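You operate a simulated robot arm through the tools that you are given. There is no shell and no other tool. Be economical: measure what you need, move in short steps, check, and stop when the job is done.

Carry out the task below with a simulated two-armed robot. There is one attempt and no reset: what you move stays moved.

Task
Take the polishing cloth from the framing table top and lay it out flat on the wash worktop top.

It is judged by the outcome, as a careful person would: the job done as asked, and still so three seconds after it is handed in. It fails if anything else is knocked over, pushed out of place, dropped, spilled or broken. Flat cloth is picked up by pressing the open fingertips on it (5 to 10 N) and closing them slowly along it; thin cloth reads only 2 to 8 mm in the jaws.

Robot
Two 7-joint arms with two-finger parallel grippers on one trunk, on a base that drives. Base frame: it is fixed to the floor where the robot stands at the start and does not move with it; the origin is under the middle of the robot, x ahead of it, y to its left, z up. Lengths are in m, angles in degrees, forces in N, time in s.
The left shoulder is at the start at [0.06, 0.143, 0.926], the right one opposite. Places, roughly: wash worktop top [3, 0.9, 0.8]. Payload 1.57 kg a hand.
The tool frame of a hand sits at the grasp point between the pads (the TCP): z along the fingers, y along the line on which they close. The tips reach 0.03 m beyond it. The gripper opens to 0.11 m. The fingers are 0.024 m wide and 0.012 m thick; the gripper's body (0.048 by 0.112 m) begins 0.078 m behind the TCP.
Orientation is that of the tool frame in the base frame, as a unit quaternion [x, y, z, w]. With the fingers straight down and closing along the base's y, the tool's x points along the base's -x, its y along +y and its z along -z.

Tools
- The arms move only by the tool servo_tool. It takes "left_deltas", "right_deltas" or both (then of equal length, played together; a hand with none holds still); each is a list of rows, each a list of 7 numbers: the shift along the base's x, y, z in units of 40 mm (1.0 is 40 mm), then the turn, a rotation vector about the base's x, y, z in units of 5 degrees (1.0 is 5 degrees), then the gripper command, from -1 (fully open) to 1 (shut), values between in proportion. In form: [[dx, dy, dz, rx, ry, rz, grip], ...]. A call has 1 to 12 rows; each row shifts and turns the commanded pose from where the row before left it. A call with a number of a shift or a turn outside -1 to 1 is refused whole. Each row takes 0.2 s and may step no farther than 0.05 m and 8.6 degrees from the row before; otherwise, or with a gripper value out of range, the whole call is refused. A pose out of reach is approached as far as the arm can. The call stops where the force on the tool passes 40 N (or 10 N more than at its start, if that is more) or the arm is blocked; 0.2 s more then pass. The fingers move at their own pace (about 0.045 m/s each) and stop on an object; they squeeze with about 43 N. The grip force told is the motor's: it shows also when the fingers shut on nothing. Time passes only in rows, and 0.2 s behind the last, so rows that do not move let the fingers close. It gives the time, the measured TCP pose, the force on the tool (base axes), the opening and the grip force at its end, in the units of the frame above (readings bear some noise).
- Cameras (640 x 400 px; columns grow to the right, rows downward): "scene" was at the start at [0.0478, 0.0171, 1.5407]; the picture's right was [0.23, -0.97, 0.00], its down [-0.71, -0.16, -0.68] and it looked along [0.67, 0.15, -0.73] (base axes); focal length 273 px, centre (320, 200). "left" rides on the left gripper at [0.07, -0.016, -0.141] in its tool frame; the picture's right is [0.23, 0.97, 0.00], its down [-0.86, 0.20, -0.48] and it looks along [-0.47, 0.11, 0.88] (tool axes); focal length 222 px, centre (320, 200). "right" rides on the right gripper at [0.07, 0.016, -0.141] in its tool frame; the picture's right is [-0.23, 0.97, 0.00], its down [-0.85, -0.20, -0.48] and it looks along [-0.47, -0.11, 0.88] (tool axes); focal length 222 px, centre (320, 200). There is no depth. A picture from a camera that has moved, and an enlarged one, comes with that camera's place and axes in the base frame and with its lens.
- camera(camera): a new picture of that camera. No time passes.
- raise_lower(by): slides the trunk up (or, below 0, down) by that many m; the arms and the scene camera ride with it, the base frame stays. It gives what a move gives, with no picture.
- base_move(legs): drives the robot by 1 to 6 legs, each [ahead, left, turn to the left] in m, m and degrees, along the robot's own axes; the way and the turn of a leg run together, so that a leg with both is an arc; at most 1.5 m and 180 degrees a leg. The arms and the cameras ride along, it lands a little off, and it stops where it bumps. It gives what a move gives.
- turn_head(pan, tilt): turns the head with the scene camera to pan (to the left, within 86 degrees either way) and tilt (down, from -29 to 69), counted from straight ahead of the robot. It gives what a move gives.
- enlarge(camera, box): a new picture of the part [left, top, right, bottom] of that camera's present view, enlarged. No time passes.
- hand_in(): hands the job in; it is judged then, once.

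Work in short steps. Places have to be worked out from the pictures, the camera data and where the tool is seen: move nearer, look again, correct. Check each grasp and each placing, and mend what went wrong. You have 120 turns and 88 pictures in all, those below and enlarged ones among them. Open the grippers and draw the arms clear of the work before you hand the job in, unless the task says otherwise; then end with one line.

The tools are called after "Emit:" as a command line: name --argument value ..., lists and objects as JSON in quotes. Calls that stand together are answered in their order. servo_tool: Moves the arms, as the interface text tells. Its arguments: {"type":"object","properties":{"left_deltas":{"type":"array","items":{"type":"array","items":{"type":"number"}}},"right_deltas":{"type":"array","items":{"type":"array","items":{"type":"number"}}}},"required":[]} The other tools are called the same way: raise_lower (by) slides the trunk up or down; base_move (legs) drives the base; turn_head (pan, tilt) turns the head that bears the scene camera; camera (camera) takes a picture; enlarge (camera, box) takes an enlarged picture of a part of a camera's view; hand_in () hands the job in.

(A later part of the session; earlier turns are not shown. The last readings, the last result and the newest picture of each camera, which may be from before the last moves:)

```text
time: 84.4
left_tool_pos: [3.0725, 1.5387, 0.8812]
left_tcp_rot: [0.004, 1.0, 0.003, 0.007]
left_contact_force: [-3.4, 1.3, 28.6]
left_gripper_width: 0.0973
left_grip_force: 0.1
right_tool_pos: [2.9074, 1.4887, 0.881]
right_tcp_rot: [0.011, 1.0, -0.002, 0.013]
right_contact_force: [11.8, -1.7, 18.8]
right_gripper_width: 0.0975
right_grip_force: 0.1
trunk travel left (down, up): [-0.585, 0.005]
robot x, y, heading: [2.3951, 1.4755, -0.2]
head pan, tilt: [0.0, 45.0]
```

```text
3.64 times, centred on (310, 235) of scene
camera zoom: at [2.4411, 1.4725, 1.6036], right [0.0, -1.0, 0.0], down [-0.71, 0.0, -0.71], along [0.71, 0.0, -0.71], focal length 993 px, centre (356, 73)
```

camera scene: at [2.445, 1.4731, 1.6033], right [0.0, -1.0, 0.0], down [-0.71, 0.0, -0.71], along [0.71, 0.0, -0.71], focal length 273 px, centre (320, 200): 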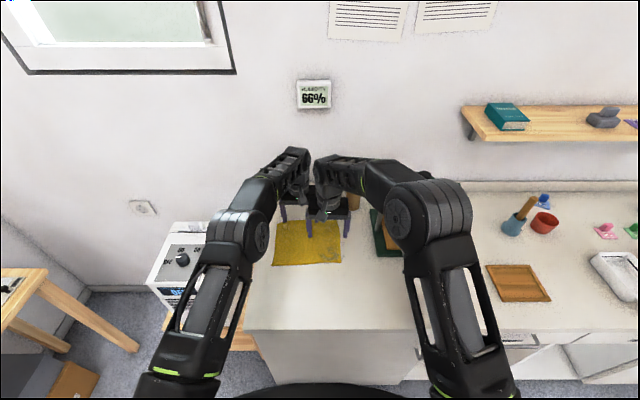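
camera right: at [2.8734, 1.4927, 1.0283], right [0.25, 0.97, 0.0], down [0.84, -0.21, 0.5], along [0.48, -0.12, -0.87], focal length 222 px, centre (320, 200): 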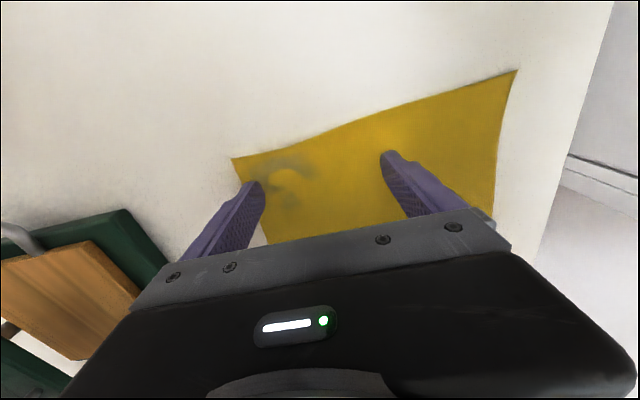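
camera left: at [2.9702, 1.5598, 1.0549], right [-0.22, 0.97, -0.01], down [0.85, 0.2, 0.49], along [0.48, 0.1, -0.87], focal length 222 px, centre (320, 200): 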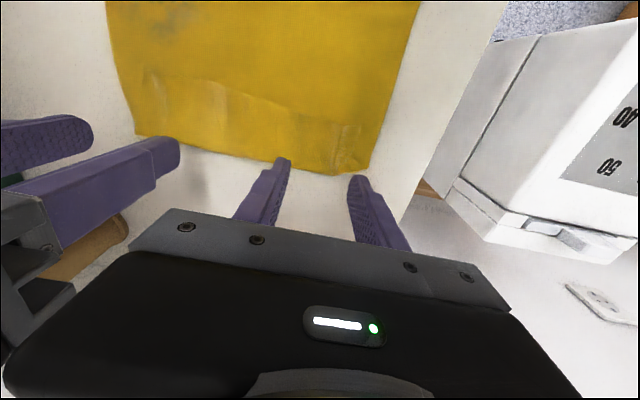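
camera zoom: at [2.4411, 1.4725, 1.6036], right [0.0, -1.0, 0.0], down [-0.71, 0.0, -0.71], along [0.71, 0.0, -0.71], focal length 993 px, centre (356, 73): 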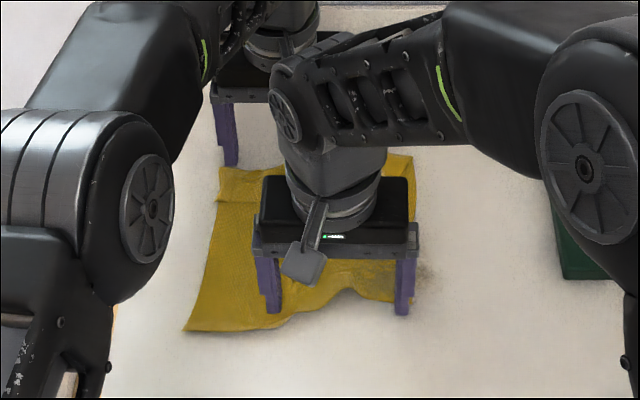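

The cloth moved unevenly. I'll lift the right hand away and inspect.

Emit:
servo_tool --right_deltas '[[0, 0, 0.3, 0, 0, 0, -0.8], [0, 0, 0.9, 0, 0, 0, -0.8], [-0.3, -0.9, 0.5, 0, 0, 0, -0.8], [0, -1, 0.2, 0, 0, 0, -0.8], [0, -1, 0.2, 0, 0, 0, -0.8]]'

Emit:
enlarge --camera "scene" --box '[240, 180, 380, 290]'

Emit:
camera --camera "left"

```text
time: 85.6
left_tool_pos: [3.0721, 1.5392, 0.8823]
left_tcp_rot: [0.003, 1.0, 0.003, 0.007]
left_contact_force: [-5.3, 0.1, 30.5]
left_gripper_width: 0.0979
left_grip_force: 0.1
right_tool_pos: [2.8949, 1.3721, 0.964]
right_tcp_rot: [0.01, 1.0, -0.003, 0.011]
right_contact_force: [-0.2, -0.2, 0.6]
right_gripper_width: 0.099
right_grip_force: 0.0
trunk travel left (down, up): [-0.585, 0.005]
robot x, y, heading: [2.3964, 1.4697, -0.1]
head pan, tilt: [0.0, 45.0]
```

```text
3.64 times, centred on (310, 235) of scene
camera zoom: at [2.4411, 1.4721, 1.6035], right [0.0, -1.0, 0.0], down [-0.71, 0.0, -0.71], along [0.71, 0.0, -0.71], focal length 993 px, centre (356, 73)
```

zoom: 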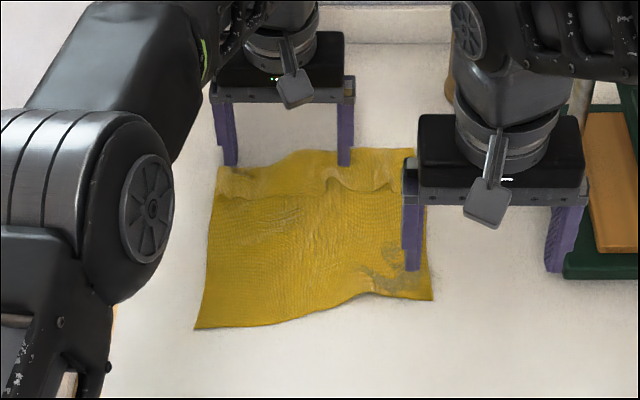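

```text
23 pictures are left
camera left: at [2.9996, 1.5212, 1.0211], right [-0.22, 0.98, 0.0], down [0.85, 0.19, 0.49], along [0.48, 0.11, -0.87], focal length 222 px, centre (320, 200)
```

left: 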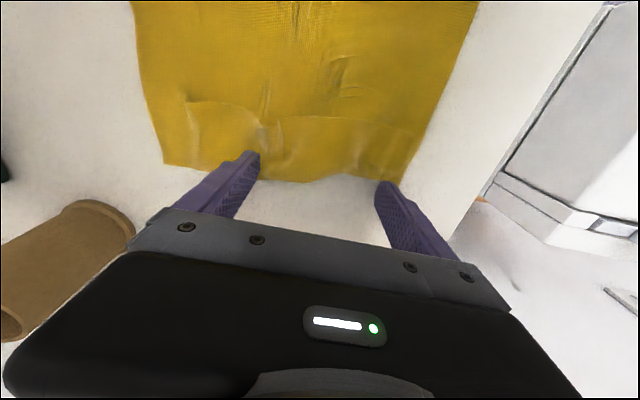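

Dragging only ruckled it more, so I'll re-grasp the far corners and lay it again, finishing with a taut overdrag. The far corners are at about (3.062, 1.609) and (3.087, 1.413), so I'll move the hands above them.

Emit:
servo_tool --left_deltas '[[0, 0, 0.5, 0, 0, 0, 0.0], [-0.25, 0.5, 0, 0, 0, 0, 0.42], [-0.25, 0.55, 0, 0, 0, 0, 0.42], [0, 0, 0, 0, 0, 0, 0.42], [0, 0, 0, 0, 0, 0, 0.42], [0, 0, 0, 0, 0, 0, 0.42]]' --right_deltas '[[0.3, 0.6, 0, 0, 0, 0, 0.42], [0.8, 0.6, 0, 0, 0, 0, 0.42], [0.9, 0.55, 0, 0, 0, 0, 0.42], [0.9, 0, 0, 0, 0, 0, 0.42], [0.8, 0, -0.3, 0, 0, 0, 0.42], [0.63, 0, -0.6, 0, 0, 0, 0.42]]'

Emit:
camera --camera "left"

Emit:
camera --camera "right"

```text
time: 87.0
left_tool_pos: [3.0546, 1.5817, 0.8999]
left_tcp_rot: [0.003, 1.0, 0.003, 0.006]
left_contact_force: [0.3, -0.6, -0.5]
left_gripper_width: 0.0318
left_grip_force: 0.1
right_tool_pos: [3.0693, 1.4432, 0.9281]
right_tcp_rot: [0.01, 1.0, -0.003, 0.008]
right_contact_force: [0.0, -0.3, 0.7]
right_gripper_width: 0.0318
right_grip_force: 0.0
trunk travel left (down, up): [-0.585, 0.005]
robot x, y, heading: [2.3938, 1.4727, 0.2]
head pan, tilt: [0.0, 45.0]
```

```text
22 pictures are left
camera left: at [2.9831, 1.5652, 1.0389], right [-0.22, 0.98, 0.0], down [0.85, 0.19, 0.49], along [0.48, 0.11, -0.87], focal length 222 px, centre (320, 200)
```

left: 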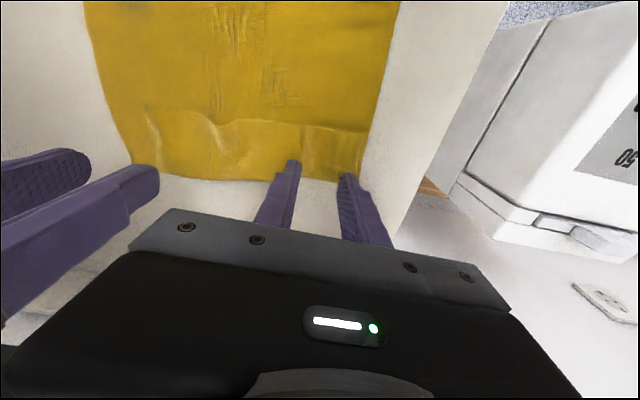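

```text
21 pictures are left
camera right: at [2.9976, 1.4622, 1.0656], right [0.25, 0.97, 0.0], down [0.84, -0.21, 0.49], along [0.48, -0.12, -0.87], focal length 222 px, centre (320, 200)
```

right: 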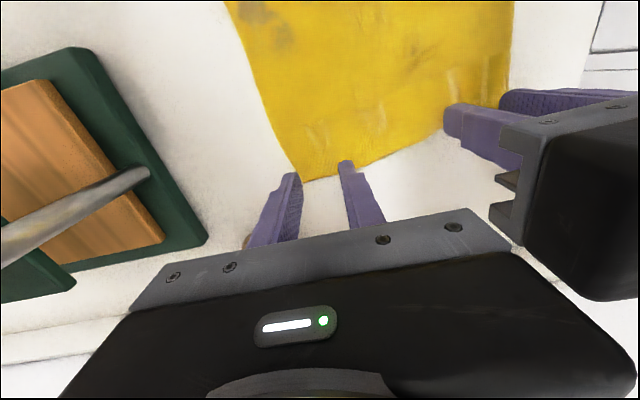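

The corners are confirmed at (3.062, 1.614) and (3.089, 1.420). I'll make small shifts and lower to just above contact.

Emit:
servo_tool --left_deltas '[[-0.15, -0.05, -0.1, 0, 0, 0, 0.42], [0, 0, -0.2, 0, 0, 0, 0.42], [0, 0, -0.1, 0, 0, 0, 0.42], [0, 0, -0.03, 0, 0, 0, 0.42], [0, 0, 0, 0, 0, 0, 0.42]]' --right_deltas '[[0, 0.14, -0.3, 0, 0, 0, 0.42], [0, 0, -0.4, 0, 0, 0, 0.42], [0, 0, -0.35, 0, 0, 0, 0.42], [0, 0, -0.08, 0, 0, 0, 0.42], [0, 0, 0, 0, 0, 0, 0.42]]'

```text
time: 88.2
left_tool_pos: [3.0481, 1.579, 0.8823]
left_tcp_rot: [0.004, 1.0, 0.003, 0.006]
left_contact_force: [0.1, 0.8, -0.4]
left_gripper_width: 0.0319
left_grip_force: 0.1
right_tool_pos: [3.0702, 1.4488, 0.8818]
right_tcp_rot: [0.011, 1.0, -0.003, 0.01]
right_contact_force: [-1.7, -0.7, 4.7]
right_gripper_width: 0.0322
right_grip_force: 0.0
trunk travel left (down, up): [-0.585, 0.005]
robot x, y, heading: [2.3986, 1.4732, -0.6]
head pan, tilt: [0.0, 45.0]
```

The right hand is in contact at 5 N and the left is just above. I'll press a little more on both.

Emit:
servo_tool --left_deltas '[[0, 0, -0.04, 0, 0, 0, 0.42], [0, 0, 0, 0, 0, 0, 0.42]]' --right_deltas '[[0, 0, -0.012, 0, 0, 0, 0.42], [0, 0, 0, 0, 0, 0, 0.42]]'

```text
time: 88.8
left_tool_pos: [3.0479, 1.5799, 0.8815]
left_tcp_rot: [0.004, 1.0, 0.004, 0.007]
left_contact_force: [-1.2, 0.4, 6.2]
left_gripper_width: 0.0318
left_grip_force: 0.0
right_tool_pos: [3.0696, 1.4486, 0.8819]
right_tcp_rot: [0.01, 1.0, -0.003, 0.011]
right_contact_force: [1.0, 0.4, 6.1]
right_gripper_width: 0.032
right_grip_force: 0.1
trunk travel left (down, up): [-0.585, 0.005]
robot x, y, heading: [2.3944, 1.4768, -0.3]
head pan, tilt: [0.0, 45.0]
```

Both are pressing at about 6 N, so I'll close slowly.

Emit:
servo_tool --left_deltas '[[0, 0, -0.01, 0, 0, 0, 0.5], [0, 0, 0, 0, 0, 0, 0.6], [0, 0, 0, 0, 0, 0, 0.7], [0, 0, 0, 0, 0, 0, 0.8], [0, 0, 0, 0, 0, 0, 0.9], [0, 0, 0, 0, 0, 0, 1], [0, 0, 0, 0, 0, 0, 1]]' --right_deltas '[[0, 0, -0.01, 0, 0, 0, 0.5], [0, 0, 0, 0, 0, 0, 0.6], [0, 0, 0, 0, 0, 0, 0.7], [0, 0, 0, 0, 0, 0, 0.8], [0, 0, 0, 0, 0, 0, 0.9], [0, 0, 0, 0, 0, 0, 1], [0, 0, 0, 0, 0, 0, 1]]'

Emit:
camera --camera "left"

Emit:
camera --camera "right"

```text
time: 90.4
left_tool_pos: [3.0478, 1.5791, 0.8819]
left_tcp_rot: [0.003, 1.0, 0.003, 0.007]
left_contact_force: [0.7, -3.6, 9.4]
left_gripper_width: 0.0025
left_grip_force: 24.1
right_tool_pos: [3.0679, 1.4493, 0.8821]
right_tcp_rot: [0.009, 1.0, -0.002, 0.011]
right_contact_force: [-1.3, 3.8, 9.8]
right_gripper_width: 0.0063
right_grip_force: 25.4
trunk travel left (down, up): [-0.585, 0.005]
robot x, y, heading: [2.391, 1.475, -0.1]
head pan, tilt: [0.0, 45.0]
```

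```text
20 pictures are left
camera left: at [2.9753, 1.5619, 1.0211], right [-0.22, 0.98, 0.0], down [0.85, 0.19, 0.49], along [0.48, 0.11, -0.87], focal length 222 px, centre (320, 200)
```

left: 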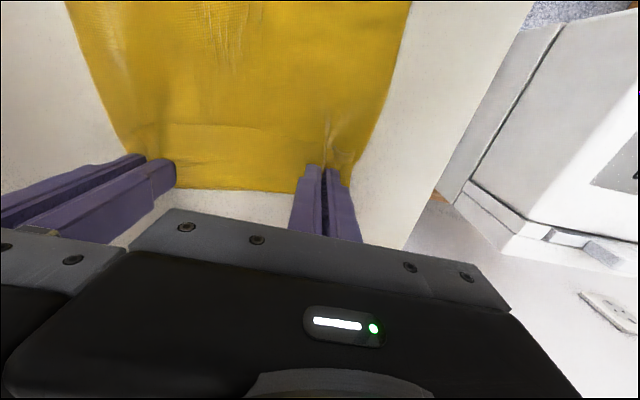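

```text
19 pictures are left
camera right: at [2.9971, 1.4672, 1.0203], right [0.25, 0.97, 0.0], down [0.84, -0.21, 0.5], along [0.48, -0.12, -0.87], focal length 222 px, centre (320, 200)
```

right: 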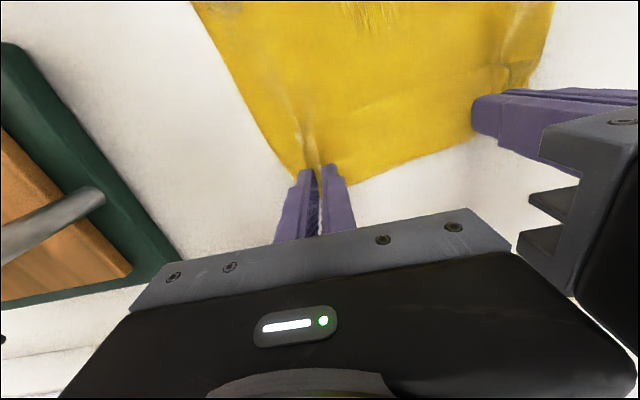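

Both corners are gripped (2.5 and 6.3 mm). I'll lift and bring the hands back to x≈2.79, then hang the cloth.

Emit:
servo_tool --left_deltas '[[-0.1, 0, 0.6, 0, 0, 0, 1], [-0.4, 0, 0.8, 0, 0, 0, 1], [-0.55, 0, 0.8, 0, 0, 0, 1], [-0.7, 0, 0.7, 0, 0, 0, 1], [-0.7, 0, 0.7, 0, 0, 0, 1], [-0.75, 0, 0.6, 0, 0, 0, 1], [-0.75, 0, 0.6, 0, 0, 0, 1], [-0.8, 0, 0.5, 0, 0, 0, 1], [-0.8, 0, 0, 0, 0, 0, 1], [-0.8, 0, 0, 0, 0, 0, 1], [0, 0, 0, 0, 0, 0, 1], [0, 0, 0, 0, 0, 0, 1]]' --right_deltas '[[-0.2, 0, 0.6, 0, 0, 0, 1], [-0.45, 0, 0.8, 0, 0, 0, 1], [-0.6, 0, 0.8, 0, 0, 0, 1], [-0.75, 0, 0.7, 0, 0, 0, 1], [-0.75, 0, 0.7, 0, 0, 0, 1], [-0.8, 0, 0.6, 0, 0, 0, 1], [-0.8, 0, 0.6, 0, 0, 0, 1], [-0.85, 0, 0.5, 0, 0, 0, 1], [-0.85, 0, 0, 0, 0, 0, 1], [-0.8, 0, 0, 0, 0, 0, 1], [0, 0, 0, 0, 0, 0, 1], [0, 0, 0, 0, 0, 0, 1]]'

Emit:
enlarge --camera "scene" --box '[220, 180, 420, 380]'

```text
time: 93.0
left_tool_pos: [2.7928, 1.5813, 1.093]
left_tcp_rot: [0.003, 1.0, 0.004, 0.007]
left_contact_force: [-0.8, -5.9, -0.9]
left_gripper_width: 0.0024
left_grip_force: 23.9
right_tool_pos: [2.7955, 1.4495, 1.0922]
right_tcp_rot: [0.011, 1.0, -0.003, 0.009]
right_contact_force: [0.4, 5.3, 0.5]
right_gripper_width: 0.0022
right_grip_force: 24.2
trunk travel left (down, up): [-0.585, 0.005]
robot x, y, heading: [2.3934, 1.4744, -0.1]
head pan, tilt: [0.0, 45.0]
```

```text
2.00 times, centred on (320, 280) of scene
camera zoom: at [2.4442, 1.4729, 1.6034], right [0.0, -1.0, 0.0], down [-0.71, 0.0, -0.71], along [0.71, 0.0, -0.71], focal length 546 px, centre (320, 40)
```

zoom: 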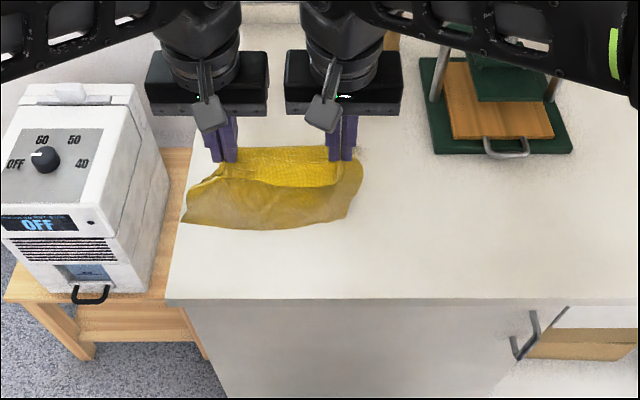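

It hangs cleanly. I'll lower it, set the free edge down and begin the forward sweep as before.

Emit:
servo_tool --left_deltas '[[-0.2, 0, -0.5, 0, 0, 0, 1], [-0.2, 0, -0.5, 0, 0, 0, 1], [-0.1, 0, -0.45, 0, 0, 0, 1], [0.6, 0, 0.05, 0, 0, 0, 1], [0.7, 0, -0.2, 0, 0, 0, 1], [0.7, 0, -0.3, 0, 0, 0, 1], [0.7, 0, -0.35, 0, 0, 0, 1], [0.6, 0, -0.4, 0, 0, 0, 1]]' --right_deltas '[[-0.25, 0, -0.5, 0, 0, 0, 1], [-0.2, 0, -0.5, 0, 0, 0, 1], [-0.1, 0, -0.45, 0, 0, 0, 1], [0.6, 0, 0.05, 0, 0, 0, 1], [0.7, 0, -0.2, 0, 0, 0, 1], [0.7, 0, -0.3, 0, 0, 0, 1], [0.7, 0, -0.35, 0, 0, 0, 1], [0.6, 0, -0.4, 0, 0, 0, 1]]'

Emit:
enlarge --camera "scene" --box '[220, 180, 420, 380]'

```text
time: 94.8
left_tool_pos: [2.9063, 1.5785, 0.9831]
left_tcp_rot: [0.004, 1.0, 0.004, 0.005]
left_contact_force: [-1.1, -4.6, -0.3]
left_gripper_width: 0.0023
left_grip_force: 24.0
right_tool_pos: [2.9061, 1.4485, 0.9858]
right_tcp_rot: [0.01, 1.0, -0.003, 0.009]
right_contact_force: [0.6, 5.4, -0.2]
right_gripper_width: 0.0024
right_grip_force: 23.8
trunk travel left (down, up): [-0.585, 0.005]
robot x, y, heading: [2.3931, 1.4747, -0.5]
head pan, tilt: [0.0, 45.0]
```

```text
2.00 times, centred on (320, 280) of scene
camera zoom: at [2.4467, 1.4728, 1.6033], right [0.0, -1.0, 0.0], down [-0.71, 0.0, -0.71], along [0.71, 0.0, -0.71], focal length 546 px, centre (320, 40)
```

zoom: 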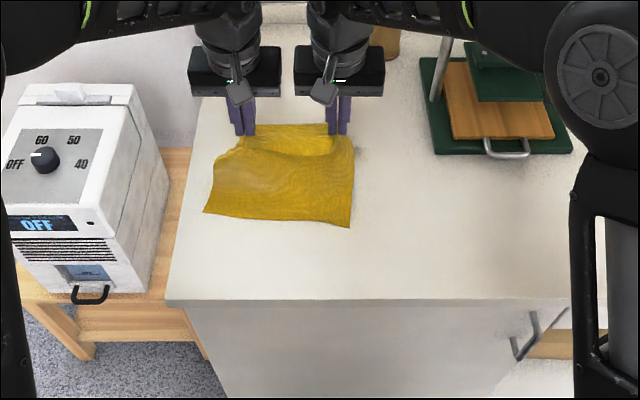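

The free edge is down and open. I'll sweep forward staying taut, ending with a slight overdrag.

Emit:
servo_tool --left_deltas '[[0.9, 0, -0.2, 0, 0, 0, 1], [0.9, 0, -0.35, 0, 0, 0, 1], [0.85, 0, -0.45, 0, 0, 0, 1], [0.75, 0, -0.5, 0, 0, 0, 1], [0.5, 0, -0.4, 0, 0, 0, 1], [0.4, 0, -0.25, 0, 0, 0, 1]]' --right_deltas '[[0.9, 0, -0.2, 0, 0, 0, 1], [0.9, 0, -0.35, 0, 0, 0, 1], [0.85, 0, -0.45, 0, 0, 0, 1], [0.75, 0, -0.5, 0, 0, 0, 1], [0.5, 0, -0.4, 0, 0, 0, 1], [0.4, 0, -0.3, 0, 0, 0, 1]]'

Emit:
enlarge --camera "scene" --box '[230, 160, 390, 290]'

```text
time: 96.2
left_tool_pos: [3.0782, 1.5774, 0.8993]
left_tcp_rot: [0.003, 1.0, 0.003, 0.005]
left_contact_force: [-0.6, -5.6, -1.0]
left_gripper_width: 0.0023
left_grip_force: 24.1
right_tool_pos: [3.0787, 1.4474, 0.896]
right_tcp_rot: [0.01, 1.0, -0.003, 0.008]
right_contact_force: [-0.3, 5.8, 0.3]
right_gripper_width: 0.0024
right_grip_force: 23.4
trunk travel left (down, up): [-0.585, 0.005]
robot x, y, heading: [2.3922, 1.4748, -0.2]
head pan, tilt: [0.0, 45.0]
```

```text
3.08 times, centred on (310, 225) of scene
camera zoom: at [2.4466, 1.4731, 1.6033], right [0.0, -1.0, 0.0], down [-0.71, 0.0, -0.71], along [0.71, 0.0, -0.71], focal length 840 px, centre (351, 123)
```

zoom: 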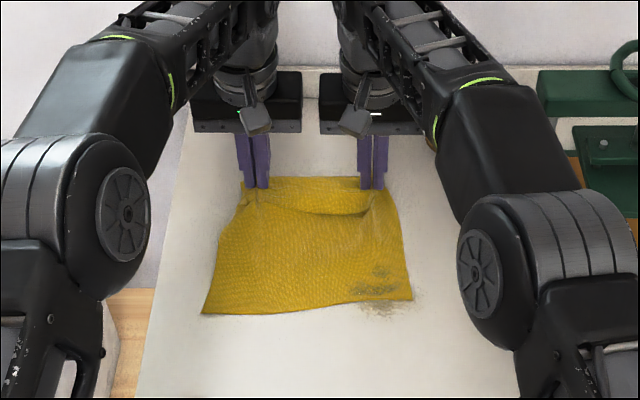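

Cloth friction is too low to pull the slack out this way. A better way: lift it, back off, let it hang in front of the worktop's front edge, then draw it forward over the edge at low height so its own weight keeps it flat and taut. First I'll lift it and bring it back.

Emit:
servo_tool --left_deltas '[[-0.1, 0, 0.6, 0, 0, 0, 1], [-0.4, 0, 0.8, 0, 0, 0, 1], [-0.6, 0, 0.7, 0, 0, 0, 1], [-0.75, 0, 0.6, 0, 0, 0, 1], [-0.75, 0, 0.6, 0, 0, 0, 1], [-0.8, 0, 0.6, 0, 0, 0, 1], [-0.8, 0, 0.5, 0, 0, 0, 1], [-0.8, 0, 0.5, 0, 0, 0, 1], [-0.8, 0, 0, 0, 0, 0, 1], [-0.8, 0, 0, 0, 0, 0, 1], [-0.6, 0, 0, 0, 0, 0, 1], [0, 0, 0, 0, 0, 0, 1]]' --right_deltas '[[-0.1, 0, 0.6, 0, 0, 0, 1], [-0.4, 0, 0.8, 0, 0, 0, 1], [-0.6, 0, 0.7, 0, 0, 0, 1], [-0.75, 0, 0.6, 0, 0, 0, 1], [-0.75, 0, 0.6, 0, 0, 0, 1], [-0.8, 0, 0.6, 0, 0, 0, 1], [-0.8, 0, 0.5, 0, 0, 0, 1], [-0.8, 0, 0.5, 0, 0, 0, 1], [-0.8, 0, 0, 0, 0, 0, 1], [-0.8, 0, 0, 0, 0, 0, 1], [-0.6, 0, 0, 0, 0, 0, 1], [0, 0, 0, 0, 0, 0, 1]]'

Emit:
base_move --legs '[[-0.11, 0, 0]]'

Emit:
enlarge --camera "scene" --box '[220, 180, 420, 380]'

```text
time: 98.8
left_tool_pos: [2.7911, 1.5789, 1.0957]
left_tcp_rot: [0.003, 1.0, 0.003, 0.005]
left_contact_force: [-0.2, -5.7, -0.3]
left_gripper_width: 0.0023
left_grip_force: 24.2
right_tool_pos: [2.7906, 1.4492, 1.0945]
right_tcp_rot: [0.01, 1.0, -0.002, 0.009]
right_contact_force: [0.9, 5.9, -0.9]
right_gripper_width: 0.0025
right_grip_force: 24.5
trunk travel left (down, up): [-0.585, 0.005]
robot x, y, heading: [2.3922, 1.478, -0.2]
head pan, tilt: [0.0, 45.0]
```

```text
time: 100.0
left_tool_pos: [2.6788, 1.5804, 1.0955]
left_tcp_rot: [0.004, 1.0, 0.003, 0.007]
left_contact_force: [-1.0, -6.0, 0.3]
left_gripper_width: 0.0023
left_grip_force: 23.2
right_tool_pos: [2.678, 1.4501, 1.0943]
right_tcp_rot: [0.01, 1.0, -0.002, 0.01]
right_contact_force: [0.4, 5.3, 1.1]
right_gripper_width: 0.002
right_grip_force: 23.6
trunk travel left (down, up): [-0.585, 0.005]
robot x, y, heading: [2.2841, 1.4731, -0.4]
head pan, tilt: [0.0, 45.0]
```

```text
2.00 times, centred on (320, 280) of scene
camera zoom: at [2.3327, 1.4734, 1.6034], right [0.0, -1.0, 0.0], down [-0.71, 0.0, -0.71], along [0.71, 0.0, -0.71], focal length 546 px, centre (320, 40)
```

zoom: 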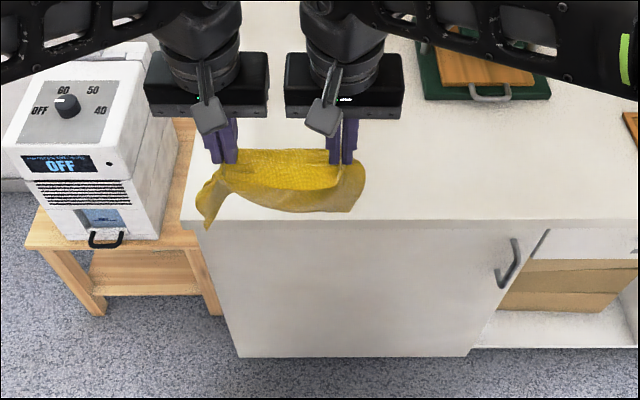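

The hands are at x≈2.678, just in front of the edge (x≈2.71). I'll lower so the tips stay ~1 cm above worktop level with the cloth hanging in front.

Emit:
servo_tool --left_deltas '[[-0.2, 0, -0.8, 0, 0, 0, 1], [0, 0, -0.9, 0, 0, 0, 1], [0, 0, -0.9, 0, 0, 0, 1], [0, 0, -0.9, 0, 0, 0, 1], [0, 0, -0.9, 0, 0, 0, 1], [0, 0, -0.6, 0, 0, 0, 1], [0, 0, 0, 0, 0, 0, 1], [0, 0, 0, 0, 0, 0, 1]]' --right_deltas '[[-0.2, 0, -0.8, 0, 0, 0, 1], [0, 0, -0.9, 0, 0, 0, 1], [0, 0, -0.9, 0, 0, 0, 1], [0, 0, -0.9, 0, 0, 0, 1], [0, 0, -0.9, 0, 0, 0, 1], [0, 0, -0.6, 0, 0, 0, 1], [0, 0, 0, 0, 0, 0, 1], [0, 0, 0, 0, 0, 0, 1]]'

Emit:
enlarge --camera "scene" --box '[220, 200, 420, 400]'

```text
time: 101.8
left_tool_pos: [2.6709, 1.5803, 0.8949]
left_tcp_rot: [0.005, 1.0, 0.002, 0.007]
left_contact_force: [0.6, -7.3, -0.1]
left_gripper_width: 0.0024
left_grip_force: 23.6
right_tool_pos: [2.6723, 1.4492, 0.8927]
right_tcp_rot: [0.01, 1.0, -0.003, 0.01]
right_contact_force: [-0.3, 8.3, 0.8]
right_gripper_width: 0.0025
right_grip_force: 23.8
trunk travel left (down, up): [-0.585, 0.005]
robot x, y, heading: [2.2853, 1.4751, -0.4]
head pan, tilt: [0.0, 45.0]
```

```text
2.00 times, centred on (320, 300) of scene
camera zoom: at [2.3349, 1.4734, 1.6033], right [0.0, -1.0, 0.0], down [-0.71, 0.0, -0.71], along [0.71, 0.0, -0.71], focal length 546 px, centre (320, 0)
```

zoom: 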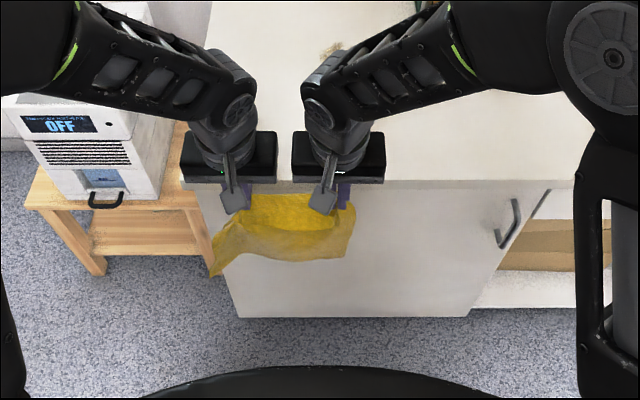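

It hangs well in front of the edge. Now I'll draw it forward over the edge at constant low height.

Emit:
servo_tool --left_deltas '[[0.6, 0, 0, 0, 0, 0, 1], [0.6, 0, 0, 0, 0, 0, 1], [0.6, 0, 0, 0, 0, 0, 1], [0.6, 0, 0, 0, 0, 0, 1], [0.6, 0, 0, 0, 0, 0, 1], [0.6, 0, 0, 0, 0, 0, 1], [0.6, 0, -0.03, 0, 0, 0, 1], [0.6, 0, -0.03, 0, 0, 0, 1], [0.6, 0, -0.03, 0, 0, 0, 1], [0.6, 0, -0.03, 0, 0, 0, 1]]' --right_deltas '[[0.6, 0, 0, 0, 0, 0, 1], [0.6, 0, 0, 0, 0, 0, 1], [0.6, 0, 0, 0, 0, 0, 1], [0.6, 0, 0, 0, 0, 0, 1], [0.6, 0, 0, 0, 0, 0, 1], [0.6, 0, 0, 0, 0, 0, 1], [0.6, 0, 0, 0, 0, 0, 1], [0.6, 0, 0, 0, 0, 0, 1], [0.6, 0, 0, 0, 0, 0, 1], [0.6, 0, 0, 0, 0, 0, 1]]'

Emit:
enlarge --camera "scene" --box '[220, 170, 420, 350]'

```text
time: 104.0
left_tool_pos: [2.9112, 1.5799, 0.8888]
left_tcp_rot: [0.004, 1.0, 0.003, 0.006]
left_contact_force: [0.3, -7.5, -0.2]
left_gripper_width: 0.0023
left_grip_force: 24.0
right_tool_pos: [2.913, 1.4482, 0.8931]
right_tcp_rot: [0.01, 1.0, -0.002, 0.009]
right_contact_force: [0.0, 7.8, -0.7]
right_gripper_width: 0.0022
right_grip_force: 23.9
trunk travel left (down, up): [-0.585, 0.005]
robot x, y, heading: [2.2833, 1.4763, -0.3]
head pan, tilt: [0.0, 45.0]
```

```text
2.22 times, centred on (320, 260) of scene
camera zoom: at [2.336, 1.4735, 1.6033], right [0.0, -1.0, 0.0], down [-0.71, 0.0, -0.71], along [0.71, 0.0, -0.71], focal length 607 px, centre (320, 67)
```

zoom: 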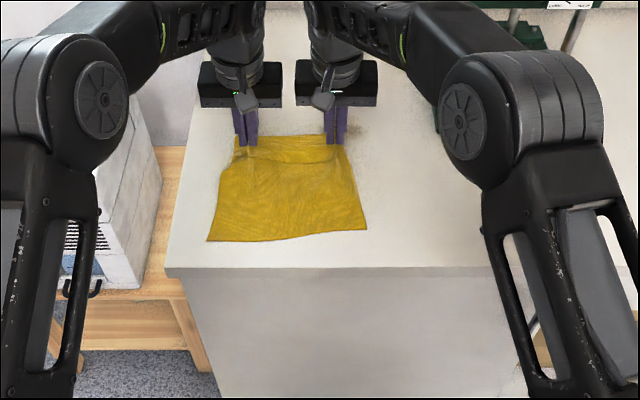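

The front part is flat, but depth is only ~0.175 m: the old pleat got pinched along with the corners. I'll release here, then re-grasp the clean near corners instead, so the pleat falls out when it hangs, and draw it over the edge again.

Emit:
servo_tool --left_deltas '[[0.1, -0.05, -0.1, 0, 0, 0, 1], [0, 0, -0.06, 0, 0, 0, 1], [0, 0, 0, 0, 0, 0, 0.9], [0, 0, 0, 0, 0, 0, 0.7], [0, 0, 0, 0, 0, 0, 0.5], [0, 0, 0.3, 0, 0, 0, 0.4], [0, 0, 0.9, 0, 0, 0, 0.4], [0, 0.3, 0.9, 0, 0, 0, 0.4], [-0.7, 0.2, 0.4, 0, 0, 0, 0.4], [-0.9, 0, 0.2, 0, 0, 0, 0.4], [-0.8, 0, 0, 0, 0, 0, 0.4]]' --right_deltas '[[0.1, 0.05, -0.15, 0, 0, 0, 1], [0, 0, -0.12, 0, 0, 0, 1], [0, 0, 0, 0, 0, 0, 0.9], [0, 0, 0, 0, 0, 0, 0.7], [0, 0, 0, 0, 0, 0, 0.5], [0, 0, 0.3, 0, 0, 0, 0.4], [0, 0, 0.9, 0, 0, 0, 0.4], [0, -0.2, 0.9, 0, 0, 0, 0.4], [-0.7, -0.2, 0.4, 0, 0, 0, 0.4], [-0.9, 0, 0.2, 0, 0, 0, 0.4], [-0.8, 0, 0, 0, 0, 0, 0.4]]'

Emit:
camera --camera "left"

Emit:
camera --camera "right"

```text
time: 106.4
left_tool_pos: [2.8185, 1.5986, 0.9916]
left_tcp_rot: [0.005, 1.0, 0.004, 0.006]
left_contact_force: [-0.3, -0.7, 0.5]
left_gripper_width: 0.033
left_grip_force: 0.1
right_tool_pos: [2.8177, 1.4345, 0.9905]
right_tcp_rot: [0.01, 1.0, -0.003, 0.01]
right_contact_force: [0.6, 0.1, 0.3]
right_gripper_width: 0.033
right_grip_force: 0.1
trunk travel left (down, up): [-0.585, 0.005]
robot x, y, heading: [2.2846, 1.4778, -0.4]
head pan, tilt: [0.0, 45.0]
```

```text
12 pictures are left
camera left: at [2.7457, 1.582, 1.1317], right [-0.22, 0.98, 0.0], down [0.85, 0.19, 0.49], along [0.48, 0.11, -0.87], focal length 222 px, centre (320, 200)
```

left: 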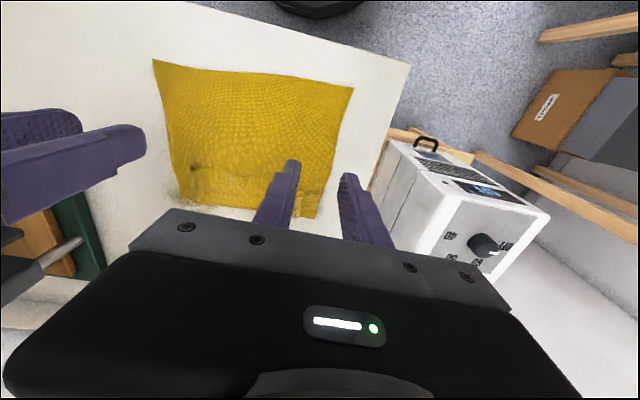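

```text
11 pictures are left
camera right: at [2.7464, 1.4529, 1.129], right [0.25, 0.97, 0.0], down [0.84, -0.22, 0.5], along [0.48, -0.12, -0.87], focal length 222 px, centre (320, 200)
```

right: 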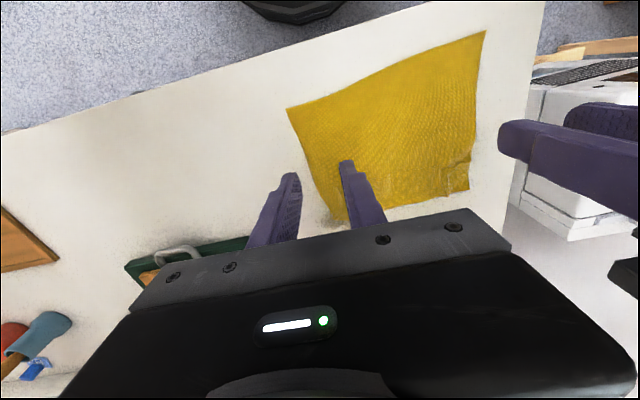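

The near corners are clean at (2.750, 1.623) and (2.771, 1.408). I'll position the hands just inside them and lower to near contact.

Emit:
servo_tool --left_deltas '[[-0.42, -0.1, -0.5, 0, 0, 0, 0.42], [-0.42, -0.1, -0.5, 0, 0, 0, 0.42], [-0.42, -0.09, -0.5, 0, 0, 0, 0.42], [0, 0, -0.6, 0, 0, 0, 0.42], [0, 0, -0.5, 0, 0, 0, 0.42], [0, 0, -0.08, 0, 0, 0, 0.42], [0, 0, 0, 0, 0, 0, 0.42]]' --right_deltas '[[-0.28, 0.08, -0.5, 0, 0, 0, 0.42], [-0.28, 0.08, -0.5, 0, 0, 0, 0.42], [-0.28, 0.08, -0.5, 0, 0, 0, 0.42], [0, 0, -0.6, 0, 0, 0, 0.42], [0, 0, -0.5, 0, 0, 0, 0.42], [0, 0, -0.06, 0, 0, 0, 0.42], [0, 0, 0, 0, 0, 0, 0.42]]'

```text
time: 108.0
left_tool_pos: [2.7696, 1.5881, 0.885]
left_tcp_rot: [0.004, 1.0, 0.003, 0.006]
left_contact_force: [0.1, -0.2, -0.1]
left_gripper_width: 0.0318
left_grip_force: 0.0
right_tool_pos: [2.7858, 1.4446, 0.8852]
right_tcp_rot: [0.01, 1.0, -0.003, 0.011]
right_contact_force: [1.2, 0.8, -0.5]
right_gripper_width: 0.0318
right_grip_force: 0.0
trunk travel left (down, up): [-0.585, 0.005]
robot x, y, heading: [2.2795, 1.4799, 0.0]
head pan, tilt: [0.0, 45.0]
```

Just above contact on both; I'll ease down about 3 mm.

Emit:
servo_tool --left_deltas '[[0, 0, -0.06, 0, 0, 0, 0.42], [0, 0, -0.02, 0, 0, 0, 0.42], [0, 0, 0, 0, 0, 0, 0.42]]' --right_deltas '[[0, 0, -0.06, 0, 0, 0, 0.42], [0, 0, -0.02, 0, 0, 0, 0.42], [0, 0, 0, 0, 0, 0, 0.42]]'

```text
time: 108.8
left_tool_pos: [2.7695, 1.5867, 0.882]
left_tcp_rot: [0.004, 1.0, 0.003, 0.006]
left_contact_force: [-0.8, -0.7, 0.6]
left_gripper_width: 0.0319
left_grip_force: 0.1
right_tool_pos: [2.7876, 1.4451, 0.8814]
right_tcp_rot: [0.01, 1.0, -0.003, 0.009]
right_contact_force: [-0.5, 0.1, 0.1]
right_gripper_width: 0.032
right_grip_force: 0.0
trunk travel left (down, up): [-0.585, 0.005]
robot x, y, heading: [2.2824, 1.4749, -0.2]
head pan, tilt: [0.0, 45.0]
```

Emit:
servo_tool --left_deltas '[[0, 0, -0.025, 0, 0, 0, 0.42], [0, 0, -0.01, 0, 0, 0, 0.42], [0, 0, 0, 0, 0, 0, 0.42]]' --right_deltas '[[0, 0, -0.025, 0, 0, 0, 0.42], [0, 0, -0.01, 0, 0, 0, 0.42], [0, 0, 0, 0, 0, 0, 0.42]]'

```text
time: 109.6
left_tool_pos: [2.7694, 1.5871, 0.881]
left_tcp_rot: [0.005, 1.0, 0.003, 0.007]
left_contact_force: [-1.9, 1.0, 11.5]
left_gripper_width: 0.0311
left_grip_force: 0.0
right_tool_pos: [2.7849, 1.4453, 0.8822]
right_tcp_rot: [0.01, 1.0, -0.003, 0.011]
right_contact_force: [0.5, -1.1, 4.5]
right_gripper_width: 0.0317
right_grip_force: 0.3
trunk travel left (down, up): [-0.585, 0.005]
robot x, y, heading: [2.281, 1.475, -0.3]
head pan, tilt: [0.0, 45.0]
```

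Both are in contact (11 N and 5 N). I'll close slowly.

Emit:
servo_tool --left_deltas '[[0, 0, 0, 0, 0, 0, 0.5], [0, 0, 0, 0, 0, 0, 0.6], [0, 0, 0, 0, 0, 0, 0.7], [0, 0, 0, 0, 0, 0, 0.8], [0, 0, 0, 0, 0, 0, 0.9], [0, 0, 0, 0, 0, 0, 1], [0, 0, 0, 0, 0, 0, 1]]' --right_deltas '[[0, 0, -0.015, 0, 0, 0, 0.5], [0, 0, 0, 0, 0, 0, 0.6], [0, 0, 0, 0, 0, 0, 0.7], [0, 0, 0, 0, 0, 0, 0.8], [0, 0, 0, 0, 0, 0, 0.9], [0, 0, 0, 0, 0, 0, 1], [0, 0, 0, 0, 0, 0, 1]]'

```text
time: 111.2
left_tool_pos: [2.768, 1.5868, 0.881]
left_tcp_rot: [0.004, 1.0, 0.003, 0.007]
left_contact_force: [1.2, -5.8, 14.2]
left_gripper_width: 0.0017
left_grip_force: 23.4
right_tool_pos: [2.7856, 1.4469, 0.8808]
right_tcp_rot: [0.01, 1.0, -0.002, 0.011]
right_contact_force: [0.6, 6.8, 17.0]
right_gripper_width: 0.0017
right_grip_force: 22.9
trunk travel left (down, up): [-0.585, 0.005]
robot x, y, heading: [2.2871, 1.4722, -0.3]
head pan, tilt: [0.0, 45.0]
```

Both are gripped at 1.7 mm, a single layer. I'll lift clear, level the hands to x≈2.665, and look.

Emit:
servo_tool --left_deltas '[[0, -0.05, 0.7, 0, 0, 0, 1], [0, 0, 0.9, 0, 0, 0, 1], [0, 0, 0.9, 0, 0, 0, 1], [0, 0, 0.9, 0, 0, 0, 1], [0, 0, 0.9, 0, 0, 0, 1], [0, 0, 0.9, 0, 0, 0, 1], [0, 0, 0.9, 0, 0, 0, 1], [-0.8, 0, 0, 0, 0, 0, 1], [-0.9, 0, 0, 0, 0, 0, 1], [-0.9, 0, 0, 0, 0, 0, 1], [0, 0, 0, 0, 0, 0, 1], [0, 0, 0, 0, 0, 0, 1]]' --right_deltas '[[0, 0.05, 0.7, 0, 0, 0, 1], [0, 0, 0.9, 0, 0, 0, 1], [0, 0, 0.9, 0, 0, 0, 1], [0, 0, 0.9, 0, 0, 0, 1], [0, 0, 0.9, 0, 0, 0, 1], [-0.2, 0, 0.9, 0, 0, 0, 1], [-0.2, 0, 0.9, 0, 0, 0, 1], [-0.8, 0, 0, 0, 0, 0, 1], [-0.9, 0, 0, 0, 0, 0, 1], [-0.93, 0, 0, 0, 0, 0, 1], [0, 0, 0, 0, 0, 0, 1], [0, 0, 0, 0, 0, 0, 1]]'

Emit:
enlarge --camera "scene" --box '[220, 180, 420, 380]'

```text
time: 113.8
left_tool_pos: [2.6625, 1.5825, 1.1258]
left_tcp_rot: [0.004, 1.0, 0.003, 0.006]
left_contact_force: [0.1, 0.0, 0.2]
left_gripper_width: 0.0017
left_grip_force: 23.2
right_tool_pos: [2.6618, 1.446, 1.1251]
right_tcp_rot: [0.011, 1.0, -0.002, 0.01]
right_contact_force: [0.3, -0.2, -0.5]
right_gripper_width: 0.0015
right_grip_force: 23.3
trunk travel left (down, up): [-0.585, 0.005]
robot x, y, heading: [2.2824, 1.4732, -0.3]
head pan, tilt: [0.0, 45.0]
```

```text
2.00 times, centred on (320, 280) of scene
camera zoom: at [2.3337, 1.4734, 1.6034], right [0.0, -1.0, 0.0], down [-0.71, 0.0, -0.71], along [0.71, 0.0, -0.71], focal length 546 px, centre (320, 40)
```

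zoom: 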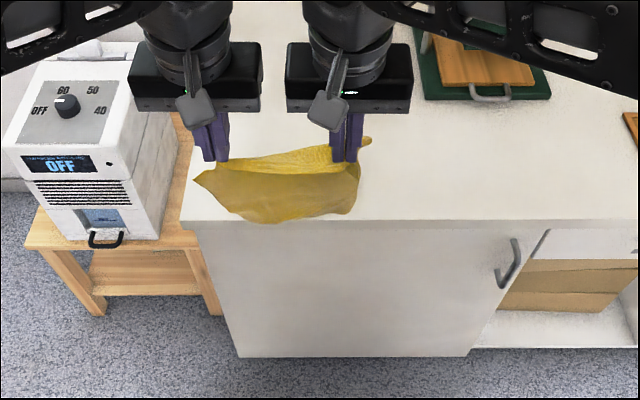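

The bottom may be leaning over the worktop edge. I'll back the base by 8 cm so the cloth hangs fully in front, then lower it and look.

Emit:
base_move --legs '[[-0.09, 0, 0]]'

Emit:
servo_tool --left_deltas '[[0, 0, -0.9, 0, 0, 0, 1], [0, 0, -0.9, 0, 0, 0, 1], [0, 0, -0.9, 0, 0, 0, 1], [0, 0, -0.9, 0, 0, 0, 1], [0, 0, -0.9, 0, 0, 0, 1], [0, 0, -0.9, 0, 0, 0, 1], [0, 0, -0.4, 0, 0, 0, 1], [0, 0, 0, 0, 0, 0, 1], [0, 0, 0, 0, 0, 0, 1]]' --right_deltas '[[0, 0, -0.9, 0, 0, 0, 1], [0, 0, -0.9, 0, 0, 0, 1], [0, 0, -0.9, 0, 0, 0, 1], [0, 0, -0.9, 0, 0, 0, 1], [0, 0, -0.9, 0, 0, 0, 1], [0, 0, -0.9, 0, 0, 0, 1], [0, 0, -0.4, 0, 0, 0, 1], [0, 0, 0, 0, 0, 0, 1], [0, 0, 0, 0, 0, 0, 1]]'

Emit:
enlarge --camera "scene" --box '[220, 200, 420, 400]'

```text
time: 114.9
left_tool_pos: [2.5738, 1.5826, 1.126]
left_tcp_rot: [0.004, 1.0, 0.003, 0.007]
left_contact_force: [-0.5, 0.2, -0.2]
left_gripper_width: 0.0012
left_grip_force: 23.6
right_tool_pos: [2.5717, 1.4473, 1.1264]
right_tcp_rot: [0.01, 1.0, -0.003, 0.01]
right_contact_force: [-0.2, 0.1, 0.5]
right_gripper_width: 0.0018
right_grip_force: 23.8
trunk travel left (down, up): [-0.585, 0.005]
robot x, y, heading: [2.1902, 1.4755, -0.4]
head pan, tilt: [0.0, 45.0]
```

```text
time: 116.9
left_tool_pos: [2.5734, 1.5833, 0.8927]
left_tcp_rot: [0.005, 1.0, 0.003, 0.005]
left_contact_force: [-0.6, -0.3, -0.8]
left_gripper_width: 0.0013
left_grip_force: 23.5
right_tool_pos: [2.5741, 1.4462, 0.8903]
right_tcp_rot: [0.01, 1.0, -0.003, 0.009]
right_contact_force: [-0.1, 0.5, 0.1]
right_gripper_width: 0.0016
right_grip_force: 23.0
trunk travel left (down, up): [-0.585, 0.005]
robot x, y, heading: [2.192, 1.4752, -0.6]
head pan, tilt: [0.0, 45.0]
```

```text
2.00 times, centred on (320, 300) of scene
camera zoom: at [2.2445, 1.4738, 1.6033], right [-0.01, -1.0, 0.0], down [-0.71, 0.0, -0.71], along [0.71, 0.0, -0.71], focal length 546 px, centre (320, 0)
```

zoom: 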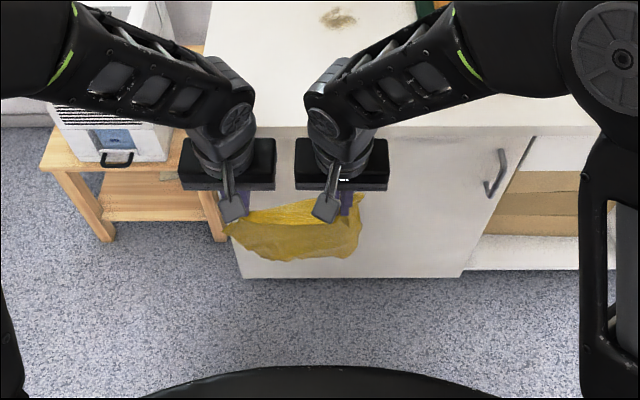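

It hangs clear of the edge. I'll spread the hands slightly to take up the slack, drive forward 0.10 m, then draw it over the edge with the arms.

Emit:
servo_tool --left_deltas '[[0, 0.1, 0, 0, 0, 0, 1], [0, 0.05, 0, 0, 0, 0, 1]]' --right_deltas '[[0, -0.1, 0.05, 0, 0, 0, 1], [0, -0.05, 0, 0, 0, 0, 1]]'

Emit:
base_move --legs '[[0.12, 0, 0.3]]'

Emit:
servo_tool --left_deltas '[[0.5, 0, 0, 0, 0, 0, 1], [0.5, 0, 0, 0, 0, 0, 1], [0.5, 0, 0, 0, 0, 0, 1], [0.5, 0, 0, 0, 0, 0, 1], [0.5, 0, 0, 0, 0, 0, 1], [0.5, 0, 0, 0, 0, 0, 1], [0.5, 0, 0, 0, 0, 0, 1], [0.5, 0, 0, 0, 0, 0, 1], [0.5, 0, 0, 0, 0, 0, 1], [0.5, 0, 0, 0, 0, 0, 1], [0.5, 0, 0, 0, 0, 0, 1], [0.5, 0, 0, 0, 0, 0, 1]]' --right_deltas '[[0.5, 0, 0, 0, 0, 0, 1], [0.5, 0, 0, 0, 0, 0, 1], [0.5, 0, 0, 0, 0, 0, 1], [0.5, 0, 0, 0, 0, 0, 1], [0.5, 0, 0, 0, 0, 0, 1], [0.5, 0, 0, 0, 0, 0, 1], [0.5, 0, 0, 0, 0, 0, 1], [0.5, 0, 0, 0, 0, 0, 1], [0.5, 0, 0, 0, 0, 0, 1], [0.5, 0, 0, 0, 0, 0, 1], [0.5, 0, 0, 0, 0, 0, 1], [0.5, 0, 0, 0, 0, 0, 1]]'

Emit:
enlarge --camera "scene" --box '[220, 180, 420, 360]'

```text
time: 117.5
left_tool_pos: [2.5744, 1.5893, 0.8925]
left_tcp_rot: [0.004, 1.0, 0.003, 0.006]
left_contact_force: [0.7, -5.6, 0.0]
left_gripper_width: 0.0013
left_grip_force: 23.1
right_tool_pos: [2.5739, 1.443, 0.8929]
right_tcp_rot: [0.011, 1.0, -0.002, 0.009]
right_contact_force: [0.4, 5.9, -0.5]
right_gripper_width: 0.0019
right_grip_force: 23.0
trunk travel left (down, up): [-0.585, 0.005]
robot x, y, heading: [2.1924, 1.4745, -0.4]
head pan, tilt: [0.0, 45.0]
```

```text
time: 118.7
left_tool_pos: [2.6936, 1.5905, 0.8909]
left_tcp_rot: [0.0, 1.0, 0.002, 0.005]
left_contact_force: [0.5, -8.2, -0.7]
left_gripper_width: 0.0014
left_grip_force: 23.1
right_tool_pos: [2.6938, 1.4458, 0.8922]
right_tcp_rot: [0.007, 1.0, -0.003, 0.008]
right_contact_force: [-0.2, 8.5, 0.5]
right_gripper_width: 0.0016
right_grip_force: 22.9
trunk travel left (down, up): [-0.585, 0.005]
robot x, y, heading: [2.312, 1.4753, 0.5]
head pan, tilt: [0.0, 45.0]
```

```text
time: 121.3
left_tool_pos: [2.9327, 1.5905, 0.8916]
left_tcp_rot: [0.001, 1.0, 0.002, 0.005]
left_contact_force: [0.0, -6.3, 0.5]
left_gripper_width: 0.0015
left_grip_force: 23.7
right_tool_pos: [2.9336, 1.4447, 0.893]
right_tcp_rot: [0.007, 1.0, -0.003, 0.009]
right_contact_force: [0.0, 6.4, -0.7]
right_gripper_width: 0.0017
right_grip_force: 23.4
trunk travel left (down, up): [-0.585, 0.005]
robot x, y, heading: [2.3116, 1.4724, 0.0]
head pan, tilt: [0.0, 45.0]
```

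```text
2.22 times, centred on (320, 270) of scene
camera zoom: at [2.3649, 1.474, 1.6033], right [0.0, -1.0, 0.0], down [-0.71, 0.0, -0.71], along [0.71, 0.0, -0.71], focal length 607 px, centre (320, 44)
```

zoom: 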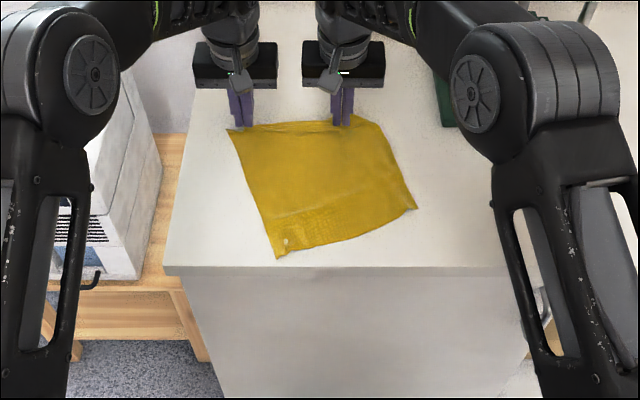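

Much flatter now; the near-left corner is only ~1.5 cm from the front edge. I'll pull 3.5 cm further forward, lower, and open slowly.

Emit:
servo_tool --left_deltas '[[0.45, 0, -0.05, 0, 0, 0, 1], [0.45, 0, -0.05, 0, 0, 0, 1], [0.1, -0.03, -0.12, 0, 0, 0, 1], [0, -0.03, -0.04, 0, 0, 0, 1], [0, 0, 0, 0, 0, 0, 0.9], [0, 0, 0, 0, 0, 0, 0.75], [0, 0, 0, 0, 0, 0, 0.6], [0, 0, 0, 0, 0, 0, 0.45], [0, 0, 0.3, 0, 0, 0, 0.4], [0, 0, 0.9, 0, 0, 0, 0.4], [0, 0.2, 0.9, 0, 0, 0, 0.4], [0, 0.2, 0.5, 0, 0, 0, 0.4]]' --right_deltas '[[0.45, 0, -0.05, 0, 0, 0, 1], [0.45, 0, -0.05, 0, 0, 0, 1], [0.1, 0.03, -0.14, 0, 0, 0, 1], [0, 0.03, -0.05, 0, 0, 0, 1], [0, 0, 0, 0, 0, 0, 0.9], [0, 0, 0, 0, 0, 0, 0.75], [0, 0, 0, 0, 0, 0, 0.6], [0, 0, 0, 0, 0, 0, 0.45], [0, 0, 0.3, 0, 0, 0, 0.4], [0, 0, 0.9, 0, 0, 0, 0.4], [0, -0.1, 0.9, 0, 0, 0, 0.4], [0, -0.1, 0.5, 0, 0, 0, 0.4]]'

Emit:
enlarge --camera "scene" --box '[230, 170, 390, 300]'

```text
time: 123.9
left_tool_pos: [2.9727, 1.6038, 0.9864]
left_tcp_rot: [0.001, 1.0, 0.004, 0.006]
left_contact_force: [0.1, -0.2, -0.1]
left_gripper_width: 0.0329
left_grip_force: 0.1
right_tool_pos: [2.9739, 1.4388, 0.9868]
right_tcp_rot: [0.007, 1.0, -0.003, 0.009]
right_contact_force: [0.1, 0.2, -0.8]
right_gripper_width: 0.0328
right_grip_force: 0.0
trunk travel left (down, up): [-0.585, 0.005]
robot x, y, heading: [2.3167, 1.4772, -0.1]
head pan, tilt: [0.0, 45.0]
```

```text
3.08 times, centred on (310, 235) of scene
camera zoom: at [2.3636, 1.4738, 1.6033], right [0.0, -1.0, 0.0], down [-0.71, 0.0, -0.71], along [0.71, 0.0, -0.71], focal length 840 px, centre (351, 92)
```

zoom: 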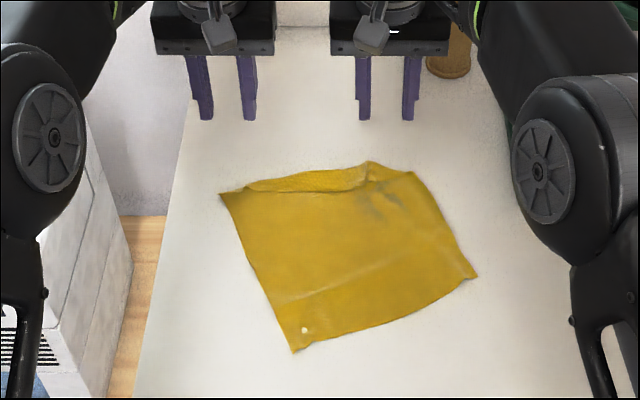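

Mostly flat, but the right side measures short with a ruck near the far-right. I'll pull the hands back and out and view it from the right wrist camera.

Emit:
servo_tool --left_deltas '[[-0.8, 0.3, 0.4, 0, 0, 0, 0.4], [-0.8, 0.3, 0.4, 0, 0, 0, 0.4], [-0.8, 0.3, 0.2, 0, 0, 0, 0.4], [-0.6, 0.3, 0, 0, 0, 0, 0.4]]' --right_deltas '[[-0.8, 0, 0.5, 0, 0, 0, 0.4], [-0.8, 0, 0.5, 0, 0, 0, 0.4], [-0.8, 0, 0.5, 0, 0, 0, 0.4], [-0.6, 0, 0, 0, 0, 0, 0.4]]'

Emit:
enlarge --camera "right" --box '[220, 60, 500, 240]'

```text
time: 124.9
left_tool_pos: [2.8516, 1.6546, 1.025]
left_tcp_rot: [0.001, 1.0, 0.004, 0.006]
left_contact_force: [-0.4, -0.4, -0.4]
left_gripper_width: 0.0331
left_grip_force: 0.1
right_tool_pos: [2.8522, 1.4383, 1.0447]
right_tcp_rot: [0.006, 1.0, -0.002, 0.009]
right_contact_force: [-0.4, 1.0, 0.4]
right_gripper_width: 0.0332
right_grip_force: 0.0
trunk travel left (down, up): [-0.585, 0.005]
robot x, y, heading: [2.3088, 1.4726, -0.0]
head pan, tilt: [0.0, 45.0]
```

```text
2.22 times, centred on (360, 150) of right
camera zoom: at [2.7803, 1.456, 1.1838], right [0.24, 0.97, 0.0], down [0.84, -0.21, 0.5], along [0.48, -0.12, -0.87], focal length 494 px, centre (231, 311)
```

zoom: 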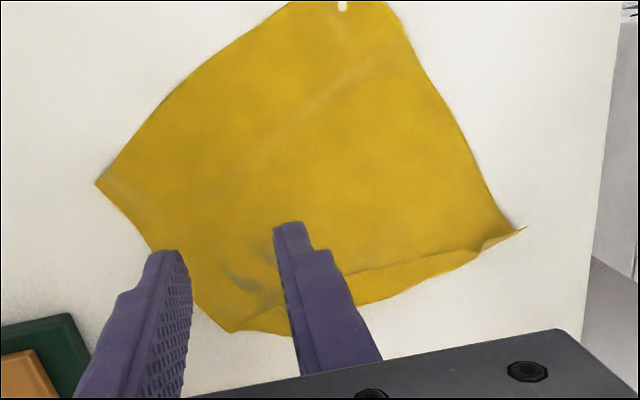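

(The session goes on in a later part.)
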